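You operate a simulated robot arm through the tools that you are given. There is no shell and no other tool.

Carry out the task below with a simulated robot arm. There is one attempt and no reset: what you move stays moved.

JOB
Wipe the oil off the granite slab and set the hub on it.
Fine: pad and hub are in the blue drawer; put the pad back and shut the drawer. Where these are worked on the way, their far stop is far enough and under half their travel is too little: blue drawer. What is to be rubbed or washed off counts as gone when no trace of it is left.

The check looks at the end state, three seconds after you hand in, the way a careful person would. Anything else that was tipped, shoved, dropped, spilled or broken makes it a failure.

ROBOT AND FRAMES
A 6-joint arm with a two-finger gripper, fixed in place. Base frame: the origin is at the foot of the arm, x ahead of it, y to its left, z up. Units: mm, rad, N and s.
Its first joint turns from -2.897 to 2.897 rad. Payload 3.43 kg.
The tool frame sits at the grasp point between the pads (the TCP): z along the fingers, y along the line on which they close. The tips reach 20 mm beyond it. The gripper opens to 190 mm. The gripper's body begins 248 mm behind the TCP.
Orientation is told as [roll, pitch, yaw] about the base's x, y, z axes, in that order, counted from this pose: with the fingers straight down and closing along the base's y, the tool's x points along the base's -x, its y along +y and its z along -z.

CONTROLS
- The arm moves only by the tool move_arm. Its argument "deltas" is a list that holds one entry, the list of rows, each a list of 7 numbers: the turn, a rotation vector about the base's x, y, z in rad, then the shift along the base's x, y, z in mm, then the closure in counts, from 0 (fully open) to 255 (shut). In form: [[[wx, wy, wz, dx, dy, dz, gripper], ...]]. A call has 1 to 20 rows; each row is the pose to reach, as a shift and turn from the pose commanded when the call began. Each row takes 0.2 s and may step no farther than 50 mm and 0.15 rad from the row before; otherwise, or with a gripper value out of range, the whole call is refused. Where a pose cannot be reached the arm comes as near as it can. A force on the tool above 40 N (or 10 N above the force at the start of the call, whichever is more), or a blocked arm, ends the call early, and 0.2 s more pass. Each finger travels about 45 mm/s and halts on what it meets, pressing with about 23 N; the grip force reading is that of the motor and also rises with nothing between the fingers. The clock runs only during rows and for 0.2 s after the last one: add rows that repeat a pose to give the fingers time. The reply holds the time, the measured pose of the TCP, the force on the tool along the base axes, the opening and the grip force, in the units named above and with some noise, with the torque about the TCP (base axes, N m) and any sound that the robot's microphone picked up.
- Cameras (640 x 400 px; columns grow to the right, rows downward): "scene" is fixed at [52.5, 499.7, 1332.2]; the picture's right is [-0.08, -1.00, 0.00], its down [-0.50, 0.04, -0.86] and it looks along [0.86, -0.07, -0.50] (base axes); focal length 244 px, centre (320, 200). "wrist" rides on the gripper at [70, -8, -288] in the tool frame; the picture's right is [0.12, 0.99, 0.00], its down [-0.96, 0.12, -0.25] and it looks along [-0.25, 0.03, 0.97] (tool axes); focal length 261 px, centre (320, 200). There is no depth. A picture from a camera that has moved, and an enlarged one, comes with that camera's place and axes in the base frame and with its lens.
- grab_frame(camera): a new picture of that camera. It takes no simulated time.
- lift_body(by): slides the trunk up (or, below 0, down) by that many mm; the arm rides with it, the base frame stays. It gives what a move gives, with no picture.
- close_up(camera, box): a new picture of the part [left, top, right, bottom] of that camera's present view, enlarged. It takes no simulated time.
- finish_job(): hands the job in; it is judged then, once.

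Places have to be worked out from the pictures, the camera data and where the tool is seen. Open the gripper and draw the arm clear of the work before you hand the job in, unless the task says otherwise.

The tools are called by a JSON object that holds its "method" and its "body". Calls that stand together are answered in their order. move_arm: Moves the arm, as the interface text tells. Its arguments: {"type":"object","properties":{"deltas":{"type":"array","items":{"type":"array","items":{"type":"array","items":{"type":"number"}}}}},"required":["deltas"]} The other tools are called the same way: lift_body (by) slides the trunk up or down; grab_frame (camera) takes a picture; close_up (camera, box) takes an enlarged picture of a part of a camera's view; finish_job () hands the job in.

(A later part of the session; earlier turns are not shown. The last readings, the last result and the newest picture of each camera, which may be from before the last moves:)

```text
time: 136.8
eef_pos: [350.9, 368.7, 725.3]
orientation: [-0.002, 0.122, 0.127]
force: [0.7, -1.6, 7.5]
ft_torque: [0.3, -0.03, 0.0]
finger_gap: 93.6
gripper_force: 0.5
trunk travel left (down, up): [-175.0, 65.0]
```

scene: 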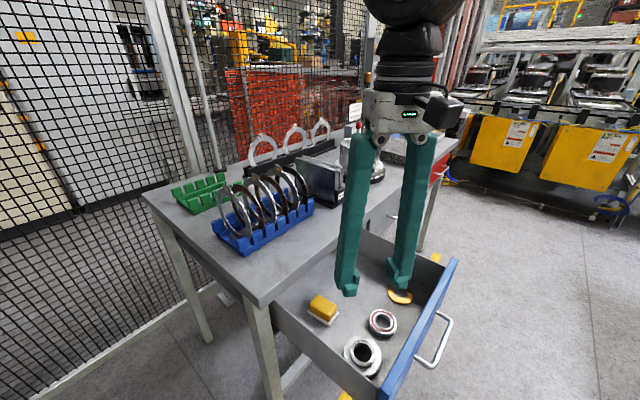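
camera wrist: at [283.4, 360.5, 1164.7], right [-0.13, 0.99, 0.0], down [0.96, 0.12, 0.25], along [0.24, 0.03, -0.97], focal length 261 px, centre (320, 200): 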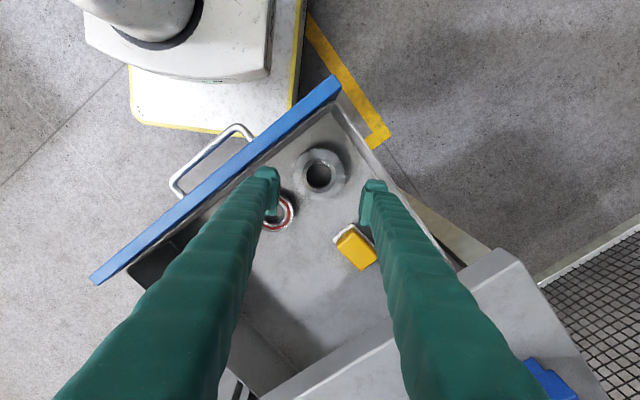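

Feet just touch the floor (7.5 N). Raising 1.5 mm and closing on the gear rim.

{"method": "move_arm", "body": {"deltas": [[[0, 0, 0, 0, 0, 1.5, 130], [0, 0, 0, 0, 0, 1.5, 140], [0, 0, 0, 0, 0, 1.5, 160], [0, 0, 0, 0, 0, 1.5, 200], [0, 0, 0, 0, 0, 1.5, 255], [0, 0, 0, 0, 0, 1.5, 255]]]}}

{"method": "close_up", "body": {"camera": "wrist", "box": [220, 90, 420, 260]}}

{"method": "close_up", "body": {"camera": "scene", "box": [320, 290, 410, 380]}}

```text
time: 138.2
eef_pos: [351.5, 369.8, 725.5]
orientation: [-0.001, 0.119, 0.127]
force: [0.3, 0.3, -0.5]
ft_torque: [0.01, -0.02, 0.0]
finger_gap: 91.1
gripper_force: 22.7
trunk travel left (down, up): [-175.0, 65.0]
```

```text
2.35 times, centred on (320, 175) of wrist
camera zoom: at [318.0, 357.7, 1020.0], right [-0.24, 0.97, 0.01], down [0.96, 0.24, 0.13], along [0.12, 0.04, -0.99], focal length 613 px, centre (320, 259)
```

zoom: 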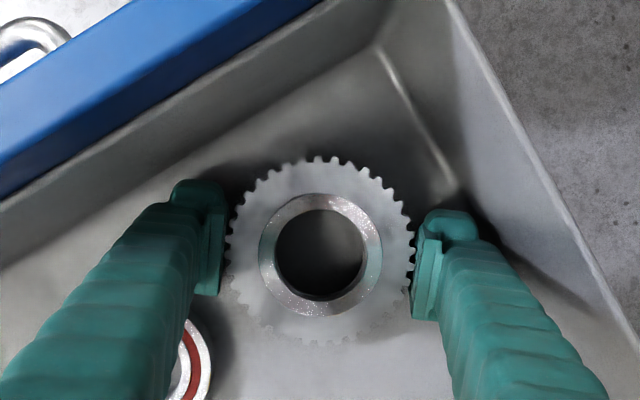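

```text
4.44 times, centred on (365, 335) of scene
camera zoom: at [52.5, 499.7, 1332.2], right [-0.08, -1.0, 0.0], down [-0.5, 0.04, -0.86], along [0.86, -0.07, -0.5], focal length 1085 px, centre (120, -400)
```

zoom: 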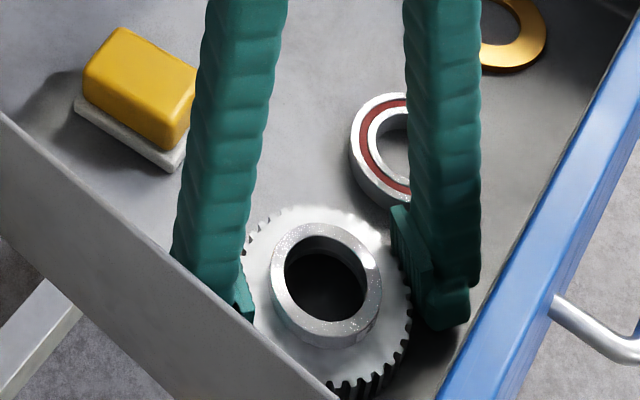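

The rim is gripped (gap 91.1 mm, 23 N). Lifting very slowly.

{"method": "move_arm", "body": {"deltas": [[[0, 0, 0, 0, 0, 0, 255], [0, 0, 0, 0, 0, 1.5, 255], [0, 0, 0, 0, 0, 3, 255], [0, 0, 0, 0, 0, 5, 255], [0, 0, 0, 0, 0, 8, 255], [0, 0, 0, 0, 0, 12, 255]]]}}

{"method": "close_up", "body": {"camera": "wrist", "box": [220, 90, 420, 260]}}

{"method": "close_up", "body": {"camera": "scene", "box": [320, 290, 410, 380]}}

```text
time: 139.6
eef_pos: [350.9, 367.6, 737.7]
orientation: [-0.002, 0.121, 0.127]
force: [-0.9, -0.3, -5.4]
ft_torque: [-0.01, 0.0, 0.02]
finger_gap: 91.2
gripper_force: 23.2
trunk travel left (down, up): [-175.0, 65.0]
```

```text
2.35 times, centred on (320, 175) of wrist
camera zoom: at [317.2, 357.2, 1031.8], right [-0.24, 0.97, 0.01], down [0.96, 0.24, 0.13], along [0.12, 0.04, -0.99], focal length 613 px, centre (320, 259)
```

zoom: 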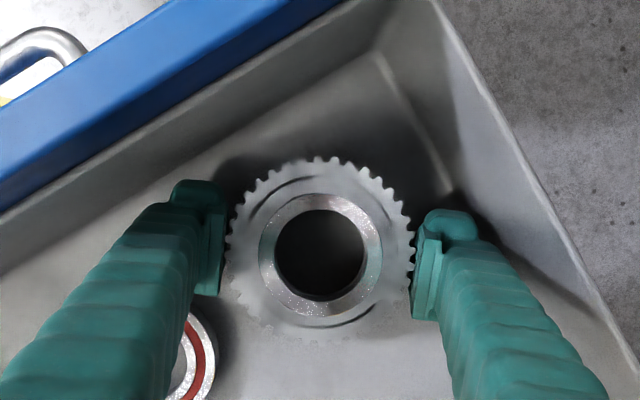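

```text
4.44 times, centred on (365, 335) of scene
camera zoom: at [52.5, 499.7, 1332.2], right [-0.08, -1.0, 0.0], down [-0.5, 0.04, -0.86], along [0.86, -0.07, -0.5], focal length 1085 px, centre (120, -400)
```

zoom: 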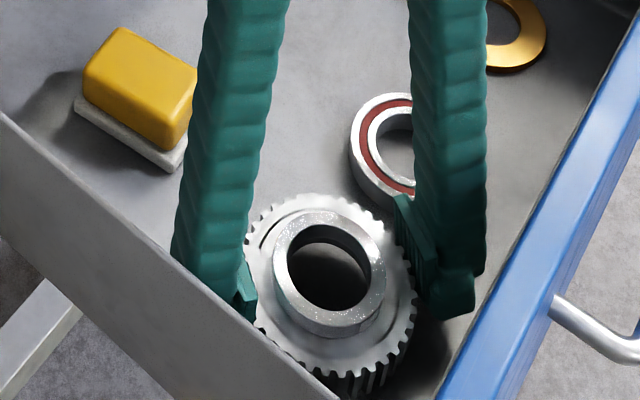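

The hub is held firmly (weight ~5.4 N) and lifted. Since it's gripped with an inward lean, I'll move it to the open middle of the drawer floor, set it down there and regrip with an outward tilt for reaching the slab. Raising and moving first.

{"method": "move_arm", "body": {"deltas": [[[0, 0, 0, 0, 0, 20, 255], [0, 0, 0, 0, 0, 45, 255], [0, 0, 0, 5, 0, 65, 255], [0, 0, 0.05, 30, -5, 70, 255], [0, 0, 0.13, 58, -10, 70, 255], [0, 0, 0.21, 87, -15, 70, 255], [0, 0, 0.29, 116, -20, 70, 255], [0, 0, 0.37, 145, -26, 70, 255], [0, 0, 0.473, 172.4, -31, 70, 255], [0, 0, 0.473, 172.4, -31, 70, 255]]]}}

{"method": "grab_frame", "body": {"camera": "wrist"}}

{"method": "close_up", "body": {"camera": "scene", "box": [270, 210, 450, 390]}}

```text
time: 141.8
eef_pos: [524.3, 338.4, 809.5]
orientation: [-0.002, 0.121, 0.602]
force: [-0.5, -0.6, -5.6]
ft_torque: [-0.01, 0.04, -0.01]
finger_gap: 90.8
gripper_force: 22.6
trunk travel left (down, up): [-175.0, 65.0]
```

```text
taken
camera wrist: at [500.1, 313.0, 1102.3], right [-0.66, 0.75, 0.01], down [0.75, 0.65, 0.13], along [0.09, 0.1, -0.99], focal length 261 px, centre (320, 200)
```

wrist: 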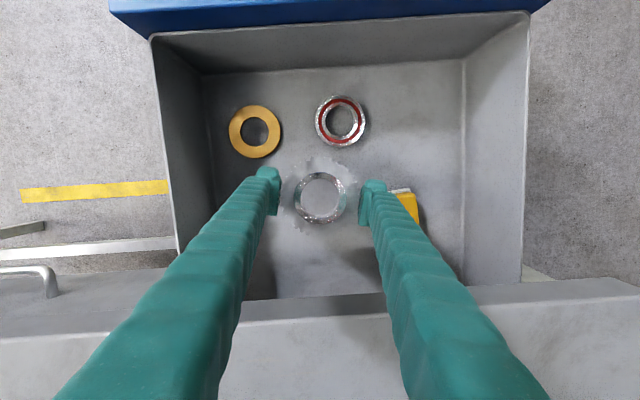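

```text
2.22 times, centred on (360, 300) of scene
camera zoom: at [52.5, 499.7, 1332.2], right [-0.08, -1.0, 0.0], down [-0.5, 0.04, -0.86], along [0.86, -0.07, -0.5], focal length 542 px, centre (231, -22)
```

zoom: 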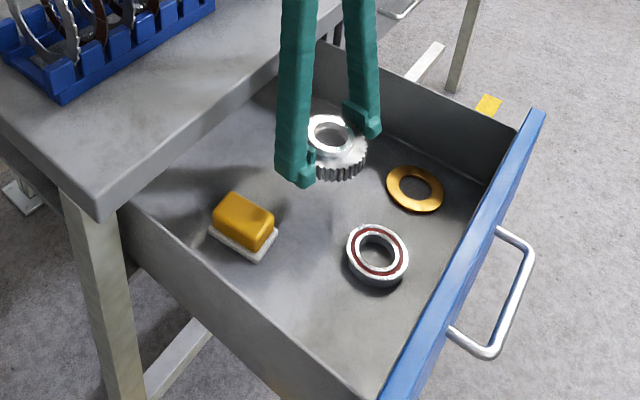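

The spot is free; shifting 10 mm further from the pad and lowering the hub to just above the floor.

{"method": "move_arm", "body": {"deltas": [[[0, 0, 0, 7.1, -7, -5, 255], [0, 0, 0, 7.1, -7, -30, 255], [0, 0, 0, 7.1, -7, -55, 255], [0, 0, 0, 7.1, -7, -72, 255], [0, 0, 0, 7.1, -7, -79, 255], [0, 0, 0, 7.1, -7, -82, 255]]]}}

{"method": "close_up", "body": {"camera": "scene", "box": [310, 230, 420, 340]}}

```text
time: 143.2
eef_pos: [530.9, 330.6, 727.7]
orientation: [-0.003, 0.119, 0.6]
force: [-0.5, -0.2, -5.9]
ft_torque: [0.01, 0.02, 0.02]
finger_gap: 90.8
gripper_force: 23.4
trunk travel left (down, up): [-175.0, 65.0]
```

```text
3.64 times, centred on (365, 285) of scene
camera zoom: at [52.5, 499.7, 1332.2], right [-0.08, -1.0, 0.0], down [-0.5, 0.04, -0.86], along [0.86, -0.07, -0.5], focal length 888 px, centre (156, -109)
```

zoom: 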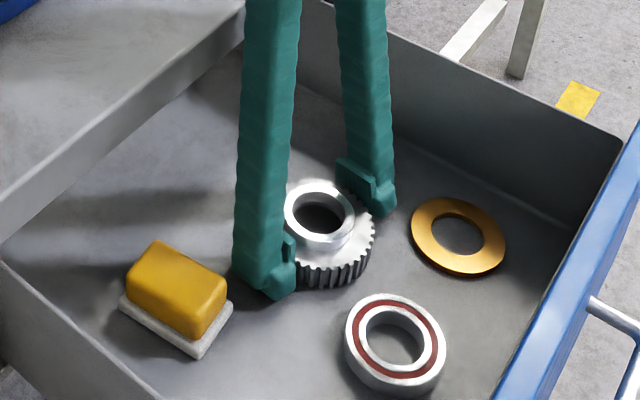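

The hub hovers a couple of mm above the floor, clear of everything. Lowering in 1 mm steps to contact.

{"method": "move_arm", "body": {"deltas": [[[0, 0, 0, 0, 0, -1, 255], [0, 0, 0, 0, 0, -2, 255], [0, 0, 0, 0, 0, -3, 255]]]}}

```text
time: 144.0
eef_pos: [531.2, 330.9, 725.1]
orientation: [-0.001, 0.119, 0.6]
force: [3.0, -2.2, 32.1]
ft_torque: [0.29, -0.05, -0.11]
finger_gap: 91.4
gripper_force: 22.9
trunk travel left (down, up): [-175.0, 65.0]
```

The hub rests on the floor. Relieving, opening the fingers, and changing to an outward tilt (pitch −0.2) slightly above it.

{"method": "move_arm", "body": {"deltas": [[[0, 0, 0, 0, 0, 2, 255], [0, 0, 0, 0, 0, 2, 130], [0, 0, 0, 0, 0, 2, 118], [0, 0, 0, 0, 0, 3, 115], [0.045, -0.066, 0, -0.3, -0.6, 8, 115], [0.0904, -0.132, 0, -0.7, -1.2, 14, 115], [0.1356, -0.198, 0, -1, -1.8, 18, 115], [0.1808, -0.264, 0, -1.4, -2.4, 20, 115], [0.1808, -0.264, 0, -1.4, -2.4, 20, 115]]]}}

{"method": "close_up", "body": {"camera": "wrist", "box": [220, 90, 420, 260]}}

{"method": "close_up", "body": {"camera": "scene", "box": [310, 230, 420, 340]}}

```text
time: 146.0
eef_pos: [528.2, 327.4, 743.5]
orientation: [-0.002, -0.2, 0.6]
force: [-0.1, 0.1, -0.7]
ft_torque: [0.0, 0.04, -0.01]
finger_gap: 104.0
gripper_force: 0.0
trunk travel left (down, up): [-175.0, 65.0]
```

```text
2.35 times, centred on (320, 175) of wrist
camera zoom: at [429.6, 250.9, 1010.4], right [-0.66, 0.75, -0.03], down [0.67, 0.6, 0.43], along [0.34, 0.27, -0.9], focal length 613 px, centre (320, 259)
```

zoom: 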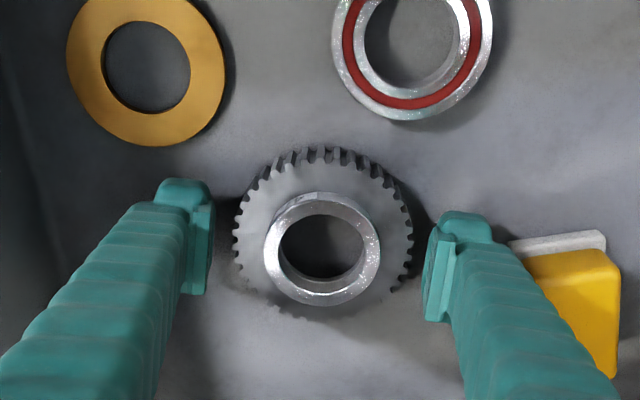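

```text
3.64 times, centred on (365, 285) of scene
camera zoom: at [52.5, 499.7, 1332.2], right [-0.08, -1.0, 0.0], down [-0.5, 0.04, -0.86], along [0.86, -0.07, -0.5], focal length 888 px, centre (156, -109)
```

zoom: 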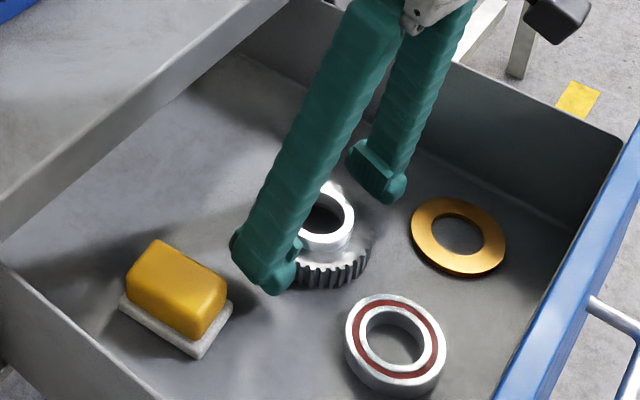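

The new tilt is set and the hub sits between the fingers. Small lateral correction and lowering around the rim.

{"method": "move_arm", "body": {"deltas": [[[0, 0, 0, -0.7, 1, -5, 115], [0, 0, 0, -1.4, 2.1, -10, 115], [0, 0, 0, -1.4, 2.1, -13, 115], [0, 0, 0, -1.4, 2.1, -15, 115], [0, 0, 0, -1.4, 2.1, -16, 115]]]}}

{"method": "close_up", "body": {"camera": "wrist", "box": [220, 90, 420, 260]}}

```text
time: 147.2
eef_pos: [527.8, 329.3, 727.9]
orientation: [-0.003, -0.199, 0.599]
force: [0.1, 0.3, 0.0]
ft_torque: [0.04, -0.01, 0.01]
finger_gap: 104.5
gripper_force: 0.0
trunk travel left (down, up): [-175.0, 65.0]
```

```text
2.35 times, centred on (320, 175) of wrist
camera zoom: at [428.5, 252.8, 994.6], right [-0.66, 0.75, -0.03], down [0.67, 0.6, 0.43], along [0.34, 0.27, -0.9], focal length 613 px, centre (320, 259)
```

zoom: 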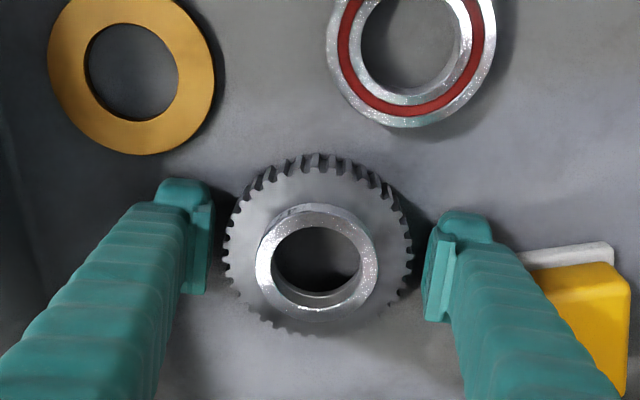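

Positioned with no contact. Closing on the rim.

{"method": "move_arm", "body": {"deltas": [[[0, 0, 0, 0, 0, -0.5, 125], [0, 0, 0, 0, 0, -0.5, 135], [0, 0, 0, 0, 0, -0.5, 160], [0, 0, 0, 0, 0, -0.5, 255], [0, 0, 0, 0, 0, -0.5, 255], [0, 0, 0, 0, 0, -0.5, 255]]]}}

{"method": "close_up", "body": {"camera": "wrist", "box": [220, 90, 420, 260]}}

```text
time: 148.6
eef_pos: [527.4, 328.5, 727.7]
orientation: [-0.001, -0.201, 0.601]
force: [3.1, -1.9, 2.4]
ft_torque: [0.03, 0.03, -0.03]
finger_gap: 91.0
gripper_force: 23.1
trunk travel left (down, up): [-175.0, 65.0]
```

```text
2.35 times, centred on (320, 175) of wrist
camera zoom: at [428.5, 252.8, 994.2], right [-0.66, 0.75, -0.03], down [0.67, 0.6, 0.43], along [0.34, 0.27, -0.9], focal length 613 px, centre (320, 259)
```

zoom: 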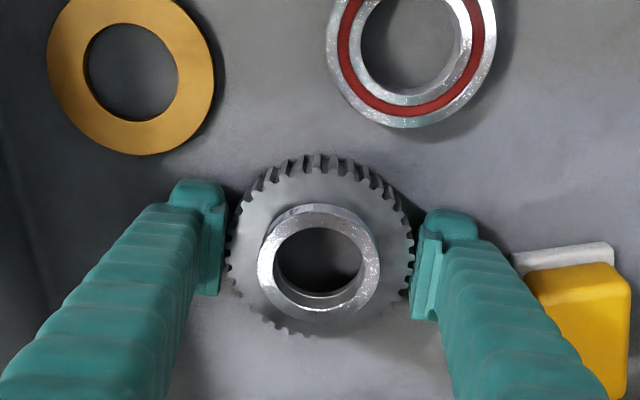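

Gripped at 91 mm. Lifting slowly to verify the hold.

{"method": "move_arm", "body": {"deltas": [[[0, 0, 0, 0, 0, 1.5, 255], [0, 0, 0, 0, 0, 3, 255], [0, 0, 0, 0, 0, 6, 255], [0, 0, 0, 0, 0, 10, 255], [0, 0, 0, 0, 0, 15, 255]]]}}

{"method": "close_up", "body": {"camera": "scene", "box": [310, 230, 420, 340]}}

{"method": "close_up", "body": {"camera": "wrist", "box": [220, 90, 420, 260]}}

```text
time: 149.8
eef_pos: [526.3, 330.4, 740.8]
orientation: [-0.001, -0.2, 0.602]
force: [0.1, -0.6, -5.5]
ft_torque: [-0.04, 0.06, 0.02]
finger_gap: 91.0
gripper_force: 23.0
trunk travel left (down, up): [-175.0, 65.0]
```

```text
3.64 times, centred on (365, 285) of scene
camera zoom: at [52.5, 499.7, 1332.2], right [-0.08, -1.0, 0.0], down [-0.5, 0.04, -0.86], along [0.86, -0.07, -0.5], focal length 888 px, centre (156, -109)
```

zoom: 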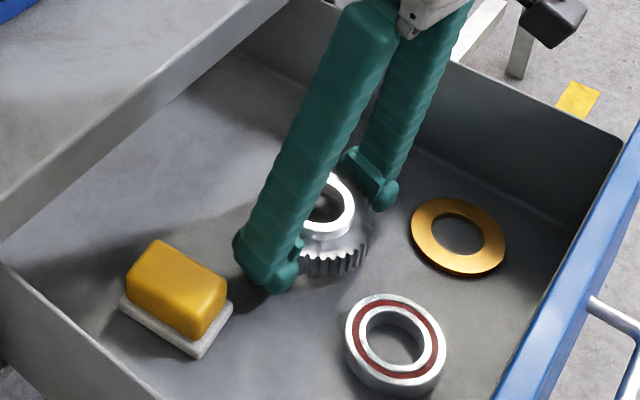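

```text
2.35 times, centred on (320, 175) of wrist
camera zoom: at [428.3, 253.8, 1009.0], right [-0.66, 0.75, -0.03], down [0.67, 0.6, 0.43], along [0.34, 0.27, -0.9], focal length 613 px, centre (320, 259)
```

zoom: 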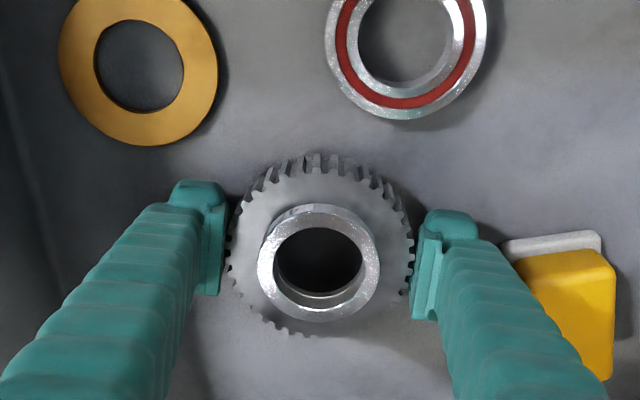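

Hub held securely. Raising it clear of the drawer and swinging round towards the slab.

{"method": "move_arm", "body": {"deltas": [[[0, 0, 0, 0, 0, 30, 255], [0, 0, 0, 0, 0, 70, 255], [0, 0, 0, 0, 0, 110, 255], [0, 0, 0, 0, 0, 150, 255], [0, 0, 0, 0, 0, 190, 255], [0, 0, 0, 0, 0, 230, 255], [0, 0, 0, 0, 0, 270, 255], [0, 0, -0.057, 16.6, -28, 275, 255], [0, 0, -0.114, 31.7, -56.8, 280, 255], [0, 0, -0.171, 45.2, -86.4, 285, 255], [0, 0, -0.228, 57.2, -116.6, 290, 255], [0, 0, -0.285, 67.9, -148.4, 295, 255], [0, 0, -0.342, 76.6, -179.8, 300, 255], [0, 0, -0.399, 83.6, -211.5, 300, 255], [0, 0, -0.456, 89, -243.6, 300, 255], [0, 0, -0.513, 92.6, -275.9, 300, 255], [0, 0, -0.57, 94.4, -302.9, 300, 255]]]}}

{"method": "lift_body", "body": {"by": 65}}

{"method": "grab_frame", "body": {"camera": "scene"}}

{"method": "grab_frame", "body": {"camera": "wrist"}}

```text
time: 153.4
eef_pos: [622.2, 28.4, 1041.4]
orientation: [-0.002, -0.199, 0.03]
force: [-0.1, 0.4, -6.3]
ft_torque: [-0.04, 0.0, -0.03]
finger_gap: 90.8
gripper_force: 23.1
trunk travel left (down, up): [-175.0, 65.0]
```

```text
time: 154.4
eef_pos: [621.3, 27.4, 1107.1]
orientation: [-0.001, -0.199, 0.032]
force: [0.3, 0.6, -5.9]
ft_torque: [0.0, 0.03, -0.04]
finger_gap: 90.6
gripper_force: 22.7
trunk travel left (down, up): [-240.0, 0.0]
```

```text
taken
```

scene: 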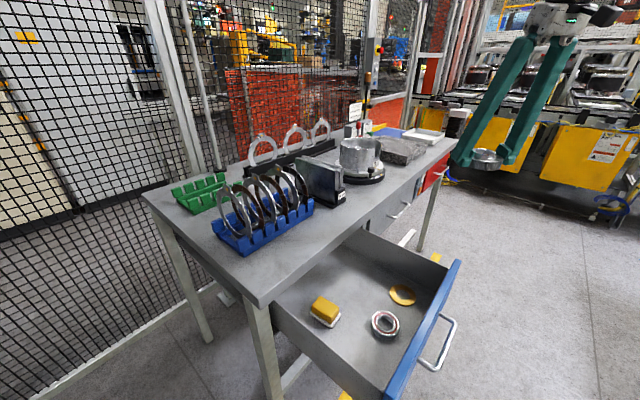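

```text
taken
camera wrist: at [496.3, 16.8, 1374.4], right [-0.15, 0.99, -0.03], down [0.89, 0.14, 0.43], along [0.43, 0.04, -0.9], focal length 261 px, centre (320, 200)
```

wrist: 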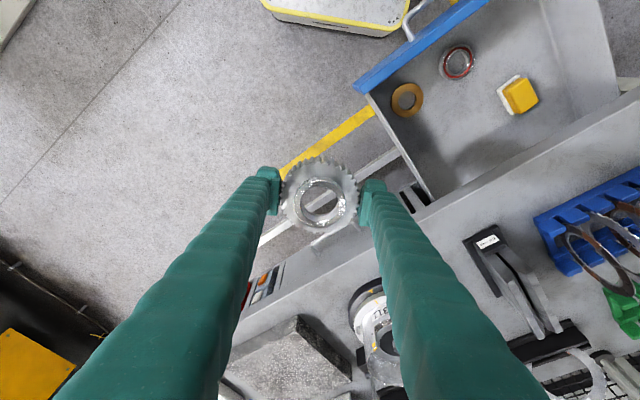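

Everything is fine. Extending outward over the slab's near side at a safe height.

{"method": "move_arm", "body": {"deltas": [[[0, 0, 0, 42, 1, 0, 255], [0, 0, 0, 84, 2, 0, 255], [0, 0, 0, 126, 3, -5, 255], [0, 0, 0, 168, 4, -10, 255], [0, 0, 0, 210, 4, -15, 255], [0, 0, 0, 252, 5, -20, 255], [0, 0, 0, 294, 6, -25, 255], [0, 0, 0, 336, 7, -30, 255], [0, 0, 0, 378, 8, -35, 255], [0, 0, 0, 420, 9, -40, 255], [0, 0, 0, 460, 10, -50, 255], [0, 0, 0, 500, 10, -57, 255]]]}}

{"method": "grab_frame", "body": {"camera": "wrist"}}

{"method": "close_up", "body": {"camera": "scene", "box": [350, 80, 470, 180]}}

```text
time: 157.0
eef_pos: [1121.5, 38.6, 1051.5]
orientation: [-0.001, -0.2, 0.032]
force: [-1.2, 0.6, -3.8]
ft_torque: [0.03, -0.1, 0.01]
finger_gap: 90.9
gripper_force: 23.1
trunk travel left (down, up): [-240.0, 0.0]
```

```text
taken
camera wrist: at [995.5, 28.2, 1318.1], right [-0.15, 0.99, -0.03], down [0.89, 0.14, 0.43], along [0.43, 0.04, -0.9], focal length 261 px, centre (320, 200)
```

wrist: 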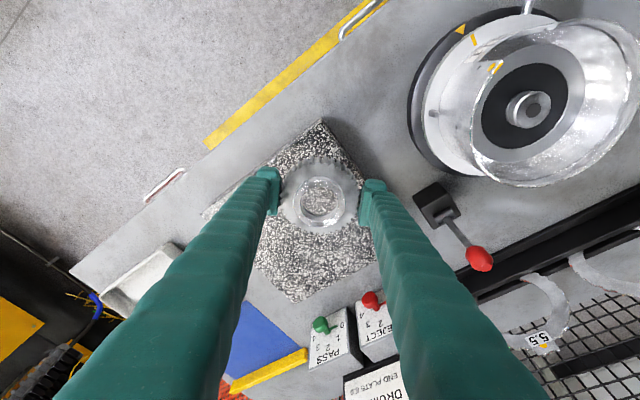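

```text
4.00 times, centred on (410, 130) of scene
camera zoom: at [52.5, 499.7, 1332.2], right [-0.08, -1.0, 0.0], down [-0.5, 0.04, -0.86], along [0.86, -0.07, -0.5], focal length 976 px, centre (-40, 480)
```

zoom: 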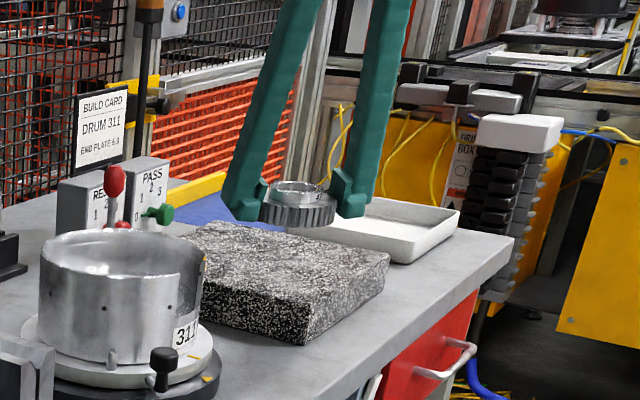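

The slab is centred near (1229,30); I'll set the hub at about (1170,32). Moving there and lowering to a few mm above the surface.

{"method": "move_arm", "body": {"deltas": [[[0, 0, 0, 23, -3, -10, 255], [0, 0, 0, 45.5, -6.6, -25, 255], [0, 0, 0, 45.5, -6.6, -45, 255], [0, 0, 0, 45.5, -6.6, -60, 255], [0, 0, 0, 45.5, -6.6, -68, 255], [0, 0, 0, 45.5, -6.6, -72, 255], [0, 0, 0, 45.5, -6.6, -72, 255]]]}}

{"method": "close_up", "body": {"camera": "scene", "box": [360, 100, 450, 175]}}

{"method": "close_up", "body": {"camera": "wrist", "box": [200, 90, 440, 290]}}

```text
time: 158.6
eef_pos: [1166.9, 32.1, 978.2]
orientation: [-0.001, -0.198, 0.032]
force: [-0.4, 0.6, -6.4]
ft_torque: [0.02, 0.02, 0.01]
finger_gap: 90.5
gripper_force: 23.3
trunk travel left (down, up): [-240.0, 0.0]
```

```text
5.33 times, centred on (405, 138) of scene
camera zoom: at [52.5, 499.7, 1332.2], right [-0.08, -1.0, 0.0], down [-0.5, 0.04, -0.86], along [0.86, -0.07, -0.5], focal length 1302 px, centre (-133, 533)
```

zoom: 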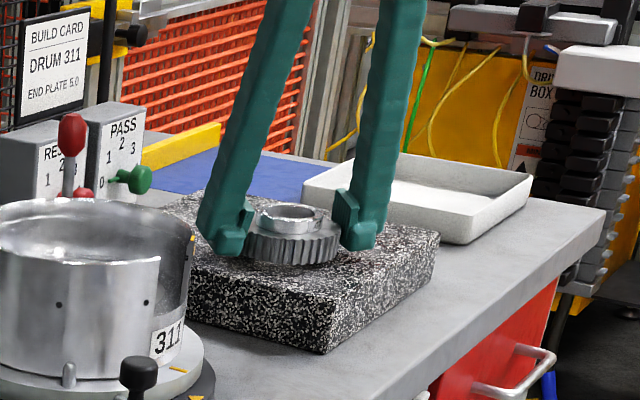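

```text
2.00 times, centred on (320, 190) of wrist
camera zoom: at [1042.2, 20.4, 1245.6], right [-0.15, 0.99, -0.03], down [0.89, 0.14, 0.43], along [0.43, 0.04, -0.9], focal length 521 px, centre (320, 220)
```

zoom: 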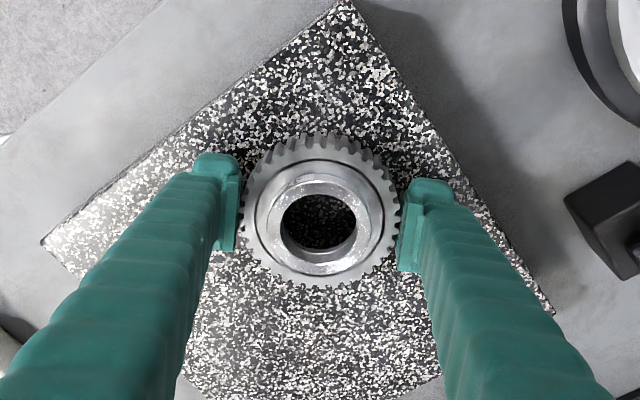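

The hub is above the slab, well inside its edges. Lowering in 1 mm steps until contact.

{"method": "move_arm", "body": {"deltas": [[[0, 0, 0, 0, 0, -1, 255], [0, 0, 0, 0, 0, -2, 255], [0, 0, 0, 0, 0, -3, 255], [0, 0, 0, 0, 0, -4, 255], [0, 0, 0, 0, 0, -5, 255]]]}}

```text
time: 159.8
eef_pos: [1168.0, 30.6, 973.4]
orientation: [-0.002, -0.198, 0.033]
force: [-0.1, -0.5, -5.5]
ft_torque: [0.0, -0.01, 0.01]
finger_gap: 90.5
gripper_force: 22.9
trunk travel left (down, up): [-240.0, 0.0]
```

No contact yet (still carrying its weight). Continuing down 1 mm at a time.

{"method": "move_arm", "body": {"deltas": [[[0, 0, 0, 0, 0, -1, 255], [0, 0, 0, 0, 0, -2, 255], [0, 0, 0, 0, 0, -3, 255]]]}}

```text
time: 160.6
eef_pos: [1167.8, 30.0, 972.0]
orientation: [-0.003, -0.199, 0.03]
force: [3.6, 0.2, 2.4]
ft_torque: [0.25, 0.22, -0.07]
finger_gap: 90.6
gripper_force: 22.9
trunk travel left (down, up): [-240.0, 0.0]
```

Contact made (net ~8 N). Opening the fingers gently, then rising straight up.

{"method": "move_arm", "body": {"deltas": [[[0, 0, 0, 0, 0, 0, 130], [0, 0, 0, 0, 0, 0, 122], [0, 0, 0, 0, 0, 0, 110], [0, 0, 0, 0, 0, 0, 100], [0, 0, 0, 0, 0, 3, 100], [0, 0, 0, 0, 0, 12, 100], [0, 0, 0, 0, 0, 35, 100], [0, 0, 0, 0, 0, 70, 100], [0, 0, 0, -20, 0, 100, 100], [0, 0, 0, -60, 0, 110, 100]]]}}

{"method": "close_up", "body": {"camera": "scene", "box": [360, 100, 450, 175]}}

{"method": "grab_frame", "body": {"camera": "wrist"}}

```text
time: 162.8
eef_pos: [1107.3, 30.7, 1078.1]
orientation: [-0.003, -0.198, 0.031]
force: [1.1, 0.5, -1.6]
ft_torque: [0.0, 0.21, 0.0]
finger_gap: 115.5
gripper_force: 0.0
trunk travel left (down, up): [-240.0, 0.0]
```

```text
5.33 times, centred on (405, 138) of scene
camera zoom: at [52.5, 499.7, 1332.2], right [-0.08, -1.0, 0.0], down [-0.5, 0.04, -0.86], along [0.86, -0.07, -0.5], focal length 1302 px, centre (-133, 533)
```

zoom: 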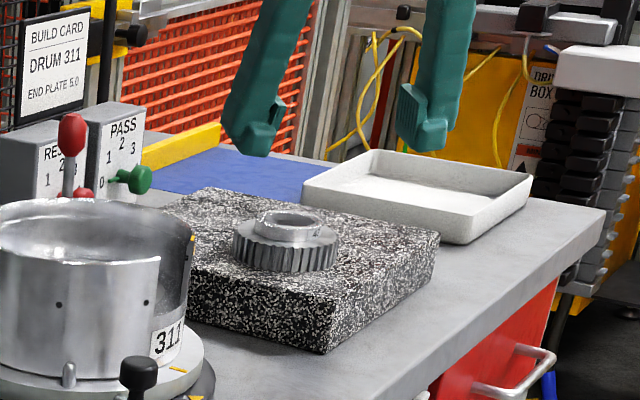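

```text
taken
camera wrist: at [983.0, 19.6, 1346.8], right [-0.15, 0.99, -0.03], down [0.89, 0.14, 0.43], along [0.43, 0.04, -0.9], focal length 261 px, centre (320, 200)
```

wrist: 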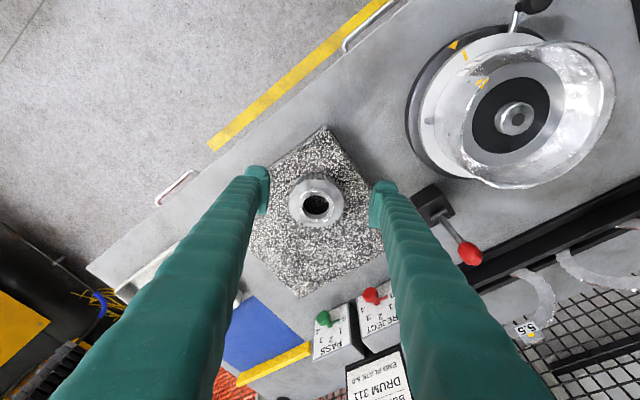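

The hub stands flat on the slab. Checking the slab surface once more for any oil trace from this angle.

{"method": "close_up", "body": {"camera": "wrist", "box": [240, 120, 400, 310]}}

{"method": "close_up", "body": {"camera": "scene", "box": [380, 130, 430, 165]}}

```text
2.11 times, centred on (320, 215) of wrist
camera zoom: at [983.0, 19.6, 1346.8], right [-0.15, 0.99, -0.03], down [0.89, 0.14, 0.43], along [0.43, 0.04, -0.9], focal length 549 px, centre (320, 168)
```

zoom: 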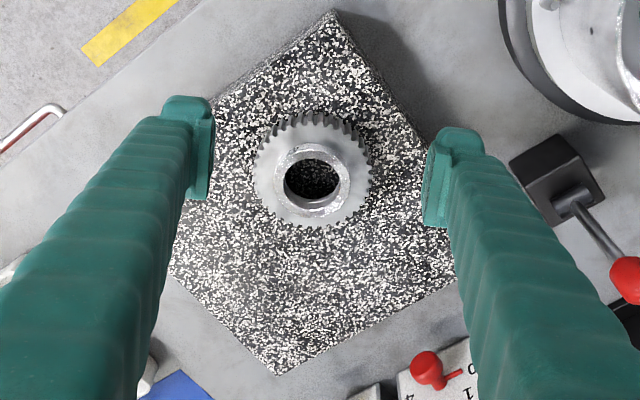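

```text
11.43 times, centred on (405, 148) of scene
camera zoom: at [52.5, 499.7, 1332.2], right [-0.08, -1.0, 0.0], down [-0.5, 0.04, -0.86], along [0.86, -0.07, -0.5], focal length 2789 px, centre (-651, 800)
```

zoom: 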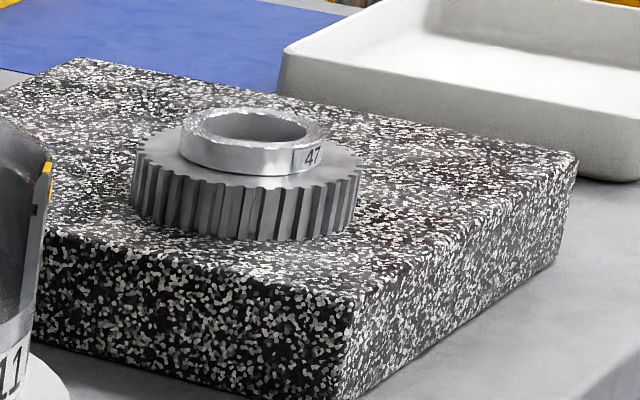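

Slab is clean and the hub (marked "47") stands on it. Retreating along −x, straightening the tool and closing the fingers, then lowering the trunk back.

{"method": "move_arm", "body": {"deltas": [[[0, 0, 0, -40, 0, 0, 100], [0, 0, 0, -84, 0, 0, 100], [0, 0, 0, -128, 0, 0, 100], [0, 0, 0, -172, 0, 0, 100], [0, 0, 0, -216, 0, 0, 100], [0, 0, 0, -260, 0, 0, 130], [0, 0, 0, -304, 0, 0, 200], [-0.0015, 0.05, 0, -348, 0, 0, 255], [-0.003, 0.1, 0, -392, 0, 0, 255], [-0.0045, 0.15, 0, -436, 0, 0, 255], [-0.006, 0.198, 0, -487, 0, 0, 255], [-0.006, 0.198, 0, -487, 0, 0, 255]]]}}

{"method": "lift_body", "body": {"by": -65}}

{"method": "grab_frame", "body": {"camera": "scene"}}

```text
refused: row 11 steps farther than a row can; nothing moved
```

```text
time: 163.8
eef_pos: [1107.8, 30.4, 1016.0]
orientation: [-0.001, -0.202, 0.032]
force: [-0.8, -0.6, 0.2]
ft_torque: [-0.01, 0.01, 0.0]
finger_gap: 115.5
gripper_force: 0.0
trunk travel left (down, up): [-175.0, 65.0]
```

```text
taken
```

scene: 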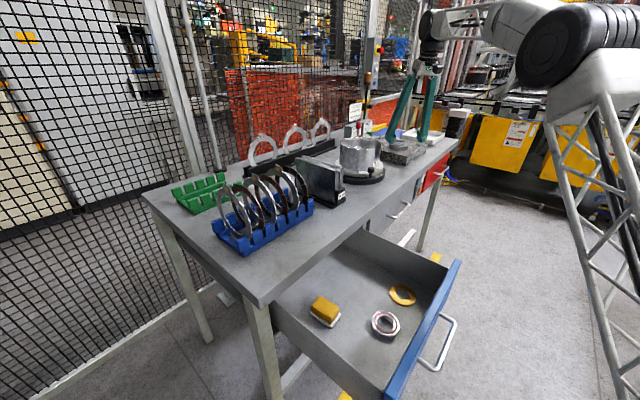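

The move was refused (one step slightly too long) while the trunk lowered, but the readings show no contact and the hub is untouched. Now rising first, then retreating with valid steps.

{"method": "move_arm", "body": {"deltas": [[[0, 0, 0, 0, 0, 20, 100], [0, 0, 0, -10, 0, 45, 100], [0, 0, 0, -40, 0, 60, 100], [0, 0, 0, -84, 0, 60, 100], [0, 0, 0, -128, 0, 60, 100], [0, 0, 0, -172, 0, 60, 100], [0, 0, 0, -216, 0, 60, 100], [0, 0, 0, -260, 0, 60, 130], [0, 0, 0, -304, 0, 60, 200], [-0.0015, 0.05, 0, -348, 0, 60, 255], [-0.003, 0.1, 0, -392, 0, 60, 255], [-0.0045, 0.15, 0, -436, 0, 60, 255], [-0.006, 0.198, 0, -480, 0, 60, 255], [-0.006, 0.198, 0, -487, 0, 60, 255]]]}}

{"method": "close_up", "body": {"camera": "scene", "box": [340, 90, 460, 180]}}

```text
time: 166.8
eef_pos: [622.5, 29.4, 1077.1]
orientation: [-0.002, -0.002, 0.032]
force: [0.4, 0.6, 0.5]
ft_torque: [0.01, 0.01, -0.01]
finger_gap: 0.1
gripper_force: 22.3
trunk travel left (down, up): [-175.0, 65.0]
```

```text
4.44 times, centred on (400, 135) of scene
camera zoom: at [52.5, 499.7, 1332.2], right [-0.08, -1.0, 0.0], down [-0.5, 0.04, -0.86], along [0.86, -0.07, -0.5], focal length 1085 px, centre (-36, 489)
```

zoom: 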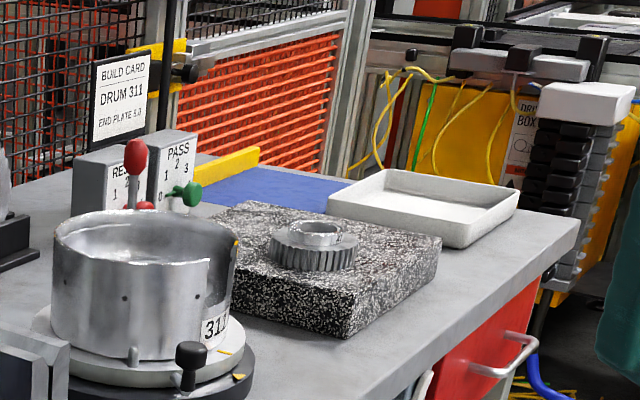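

Hub stays in place. Now moving in front of the drawer handle with closed fingers (yaw 0.79) at a safe height.

{"method": "move_arm", "body": {"deltas": [[[0, 0, 0.095, -35, 14.7, -10, 255], [0, 0, 0.19, -70, 29.5, -20, 255], [0, 0, 0.285, -105, 44.2, -30, 255], [0, 0, 0.38, -140, 59, -40, 255], [0, 0, 0.475, -175, 73.7, -50, 255], [0, 0, 0.57, -210, 88.5, -60, 255], [0, 0, 0.665, -245, 103, -70, 255], [0, 0, 0.758, -280, 118, -80, 255], [0, 0, 0.758, -280, 118, -80, 255]]]}}

{"method": "grab_frame", "body": {"camera": "wrist"}}

{"method": "grab_frame", "body": {"camera": "scene"}}

```text
time: 168.8
eef_pos: [340.8, 149.3, 994.3]
orientation: [-0.001, -0.003, 0.791]
force: [-0.1, 0.5, -0.2]
ft_torque: [0.01, -0.03, -0.02]
finger_gap: 0.1
gripper_force: 22.7
trunk travel left (down, up): [-175.0, 65.0]
```

```text
taken
camera wrist: at [297.1, 94.3, 1282.1], right [-0.79, 0.61, 0.0], down [0.59, 0.76, 0.25], along [0.15, 0.2, -0.97], focal length 261 px, centre (320, 200)
```

wrist: 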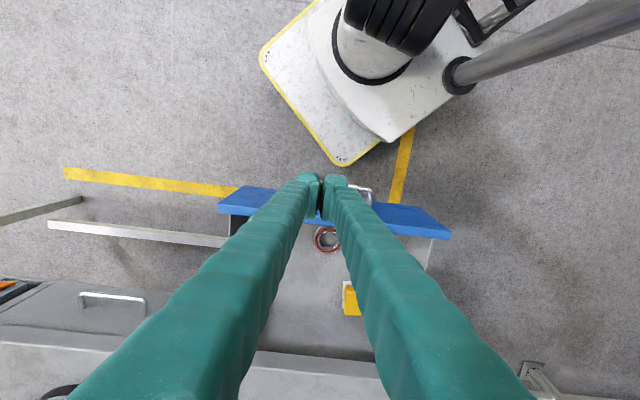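

```text
taken
```

scene: 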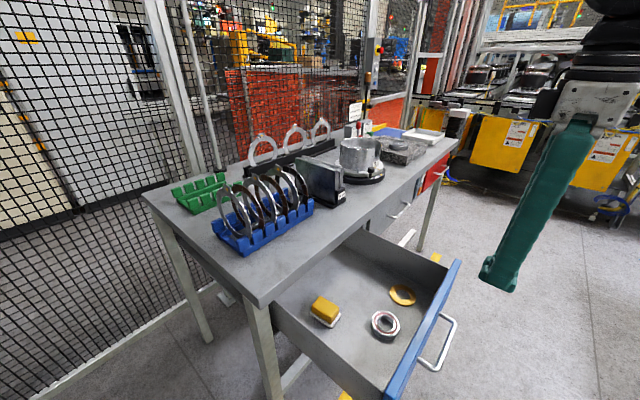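

Let me zoom to see where the handle bar is relative to the fingers before lowering.

{"method": "close_up", "body": {"camera": "wrist", "box": [260, 150, 400, 250]}}

{"method": "close_up", "body": {"camera": "scene", "box": [380, 240, 480, 390]}}

```text
4.00 times, centred on (330, 200) of wrist
camera zoom: at [297.1, 94.3, 1282.1], right [-0.79, 0.61, 0.0], down [0.59, 0.76, 0.25], along [0.15, 0.2, -0.97], focal length 1043 px, centre (280, 200)
```

zoom: 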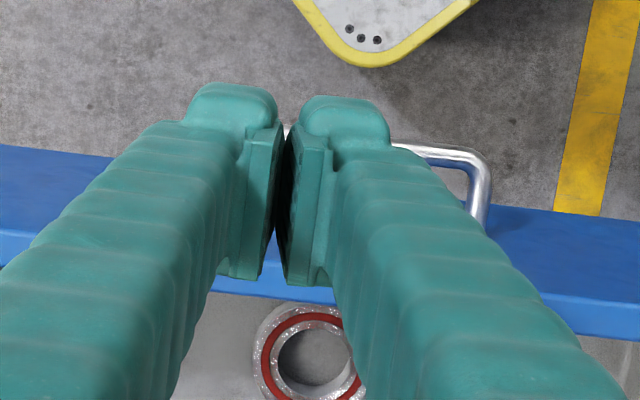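

```text
2.67 times, centred on (430, 315) of scene
camera zoom: at [52.5, 499.7, 1332.2], right [-0.08, -1.0, 0.0], down [-0.5, 0.04, -0.86], along [0.86, -0.07, -0.5], focal length 651 px, centre (27, -107)
```

zoom: 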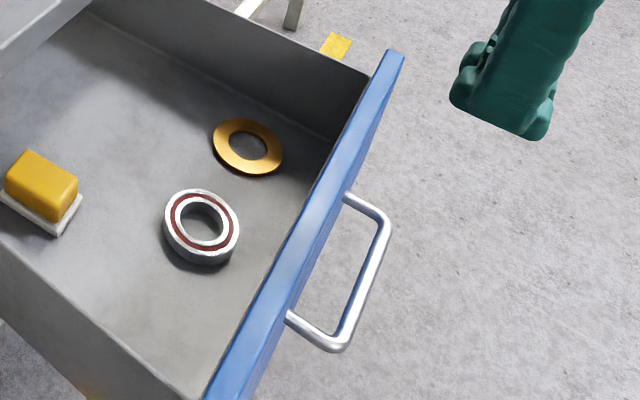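

The bar's centre is at n≈368, so I need to be a bit closer to the robot. Shifting to (343,133) and descending in front of the bar.

{"method": "move_arm", "body": {"deltas": [[[0, 0, 0, 1, -8, -20, 255], [0, 0, 0, 2.1, -15.9, -60, 255], [0, 0, 0, 2.1, -15.9, -100, 255], [0, 0, 0, 2.1, -15.9, -140, 255], [0, 0, 0, 2.1, -15.9, -160, 255]]]}}

{"method": "close_up", "body": {"camera": "wrist", "box": [240, 130, 420, 270]}}

{"method": "close_up", "body": {"camera": "scene", "box": [380, 240, 500, 390]}}

```text
time: 170.1
eef_pos: [341.2, 131.1, 836.3]
orientation: [-0.002, -0.002, 0.791]
force: [-0.1, 1.1, 0.2]
ft_torque: [0.0, -0.07, -0.06]
finger_gap: 0.0
gripper_force: 23.2
trunk travel left (down, up): [-175.0, 65.0]
```

```text
2.86 times, centred on (330, 200) of wrist
camera zoom: at [297.8, 76.2, 1123.3], right [-0.79, 0.61, 0.0], down [0.6, 0.76, 0.25], along [0.16, 0.2, -0.97], focal length 745 px, centre (291, 200)
```

zoom: 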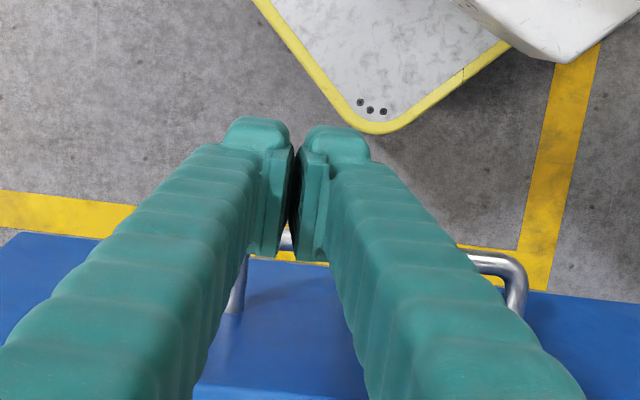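

```text
2.67 times, centred on (440, 315) of scene
camera zoom: at [52.5, 499.7, 1332.2], right [-0.08, -1.0, 0.0], down [-0.5, 0.04, -0.86], along [0.86, -0.07, -0.5], focal length 651 px, centre (0, -107)
```

zoom: 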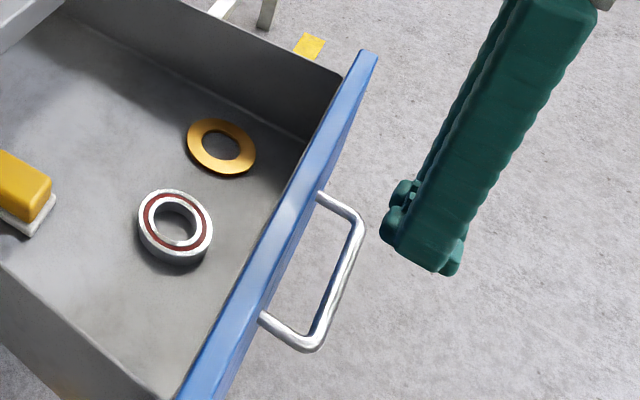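

The bar is ~11 mm ahead of the fingers' front face. Descending to bar height.

{"method": "move_arm", "body": {"deltas": [[[0, 0, 0, 0, 0, -20, 255], [0, 0, 0, 0, 0, -40, 255], [0, 0, 0, 0, 0, -52, 255], [0, 0, 0, 0, 0, -52, 255]]]}}

{"method": "close_up", "body": {"camera": "wrist", "box": [240, 130, 420, 270]}}

{"method": "close_up", "body": {"camera": "scene", "box": [380, 240, 500, 390]}}

```text
time: 171.1
eef_pos: [342.1, 132.9, 784.4]
orientation: [-0.001, -0.002, 0.789]
force: [0.2, 0.4, 0.0]
ft_torque: [0.05, 0.0, 0.0]
finger_gap: 0.0
gripper_force: 23.5
trunk travel left (down, up): [-175.0, 65.0]
```

```text
2.86 times, centred on (330, 200) of wrist
camera zoom: at [298.2, 77.6, 1071.4], right [-0.79, 0.61, 0.0], down [0.6, 0.76, 0.25], along [0.15, 0.2, -0.97], focal length 745 px, centre (291, 200)
```

zoom: 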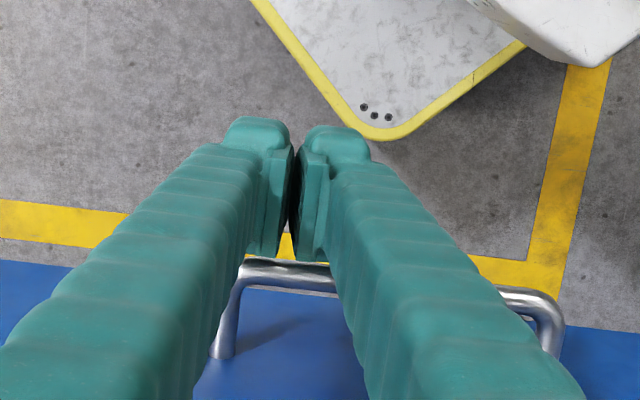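

```text
2.67 times, centred on (440, 315) of scene
camera zoom: at [52.5, 499.7, 1332.2], right [-0.08, -1.0, 0.0], down [-0.5, 0.04, -0.86], along [0.86, -0.07, -0.5], focal length 651 px, centre (0, -107)
```

zoom: 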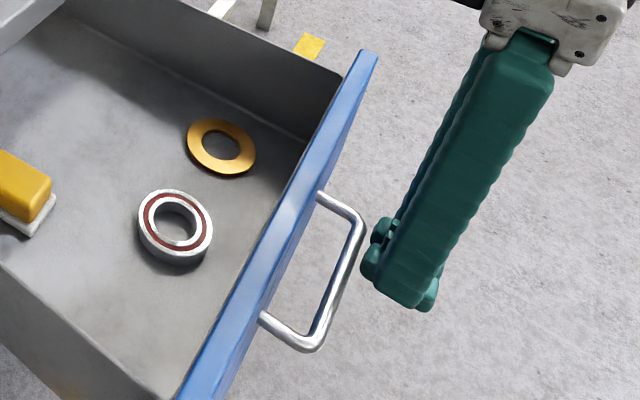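

At bar height with clear view. Pushing the drawer in gently along +n.

{"method": "move_arm", "body": {"deltas": [[[0, 0, 0, 4.2, 4.3, 0, 255], [0, 0, 0, 8.4, 8.5, 0, 255], [0, 0, 0, 12.7, 12.8, 0, 255], [0, 0, 0, 18.3, 18.5, 0, 255], [0, 0, 0, 25.3, 25.6, 0, 255], [0, 0, 0, 32.3, 32.7, 0, 255], [0, 0, 0, 39.4, 39.8, 0, 255], [0, 0, 0, 46.4, 46.9, 0, 255], [0, 0, 0, 53.4, 54, 0, 255], [0, 0, 0, 60.5, 61.1, 0, 255], [0, 0, 0, 67.5, 68.3, 0, 255], [0, 0, 0, 74.5, 75.4, 0, 255], [0, 0, 0, 81.5, 82.5, 0, 255], [0, 0, 0, 88.6, 89.6, 0, 255], [0, 0, 0, 95.6, 96.7, 0, 255], [0, 0, 0, 102.6, 103.8, 0, 255], [0, 0, 0, 109.7, 110.9, 0, 255], [0, 0, 0, 116.7, 118, 0, 255], [0, 0, 0, 123.7, 125.1, 0, 255]]]}}

{"method": "grab_frame", "body": {"camera": "scene"}}

{"method": "grab_frame", "body": {"camera": "wrist"}}

```text
time: 175.1
eef_pos: [465.3, 258.2, 784.1]
orientation: [-0.002, -0.001, 0.789]
force: [-0.1, -0.9, -0.3]
ft_torque: [0.03, 0.0, -0.02]
finger_gap: 0.2
gripper_force: 22.6
trunk travel left (down, up): [-175.0, 65.0]
```

```text
taken
```

scene: 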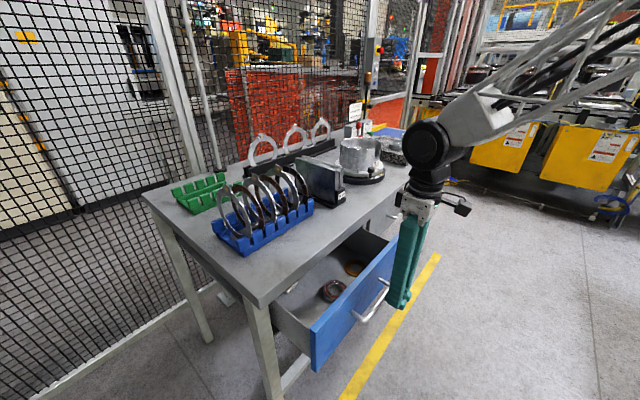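

```text
taken
camera wrist: at [421.9, 202.9, 1071.3], right [-0.79, 0.62, 0.0], down [0.6, 0.76, 0.25], along [0.15, 0.2, -0.97], focal length 261 px, centre (320, 200)
```

wrist: 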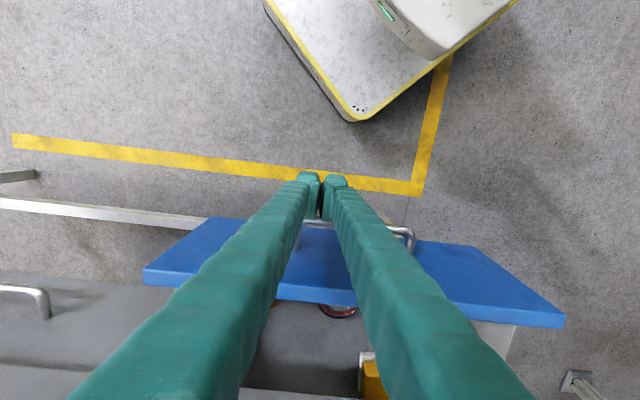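

The drawer is sliding in smoothly. Continuing until it reaches its closed stop, slower near the end.

{"method": "move_arm", "body": {"deltas": [[[0, 0, 0, 5, 5, 0, 255], [0, 0, 0, 12, 12.1, 0, 255], [0, 0, 0, 19, 19.2, 0, 255], [0, 0, 0, 26, 26.3, 0, 255], [0, 0, 0, 33, 33.4, 0, 255], [0, 0, 0, 40, 40.5, 0, 255], [0, 0, 0, 47, 47.5, 0, 255], [0, 0, 0, 54, 54.6, 0, 255], [0, 0, 0, 61, 61.7, 0, 255], [0, 0, 0, 68, 68.8, 0, 255], [0, 0, 0, 75, 75.9, 0, 255], [0, 0, 0, 82, 82.9, 0, 255], [0, 0, 0, 87, 88, 0, 255], [0, 0, 0, 91, 92, 0, 255], [0, 0, 0, 94, 95.1, 0, 255], [0, 0, 0, 97, 98.1, 0, 255], [0, 0, 0, 99, 100.1, 0, 255], [0, 0, 0, 101, 102.1, 0, 255], [0, 0, 0, 103, 104.2, 0, 255]]]}}

{"method": "grab_frame", "body": {"camera": "scene"}}

{"method": "grab_frame", "body": {"camera": "wrist"}}

```text
time: 179.1
eef_pos: [567.4, 359.0, 783.3]
orientation: [-0.002, 0.002, 0.789]
force: [-27.6, -28.0, 10.0]
ft_torque: [-0.04, 0.05, 0.1]
finger_gap: 6.1
gripper_force: 34.0
trunk travel left (down, up): [-175.0, 65.0]
```

```text
taken
```

scene: 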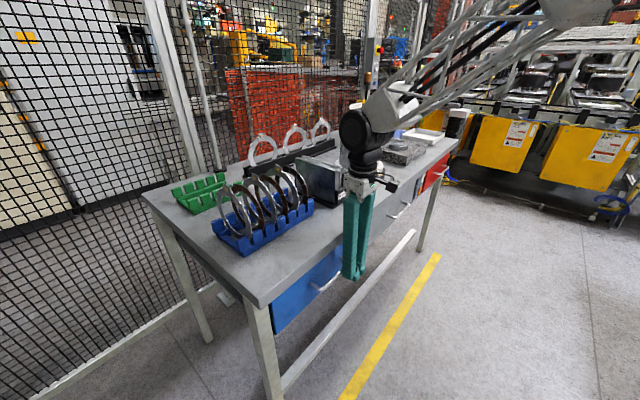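

```text
taken
camera wrist: at [523.1, 304.6, 1071.6], right [-0.79, 0.62, 0.0], down [0.6, 0.76, 0.25], along [0.15, 0.19, -0.97], focal length 261 px, centre (320, 200)
```

wrist: 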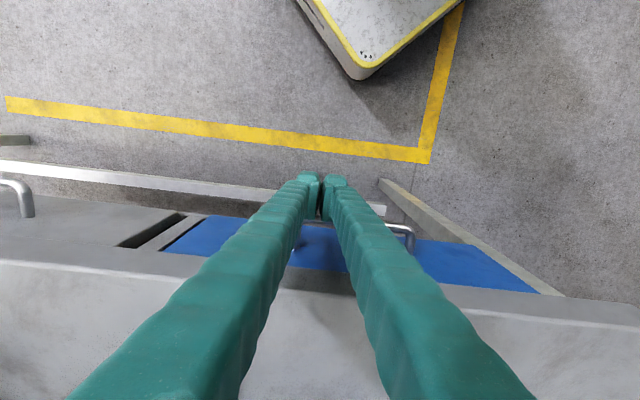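

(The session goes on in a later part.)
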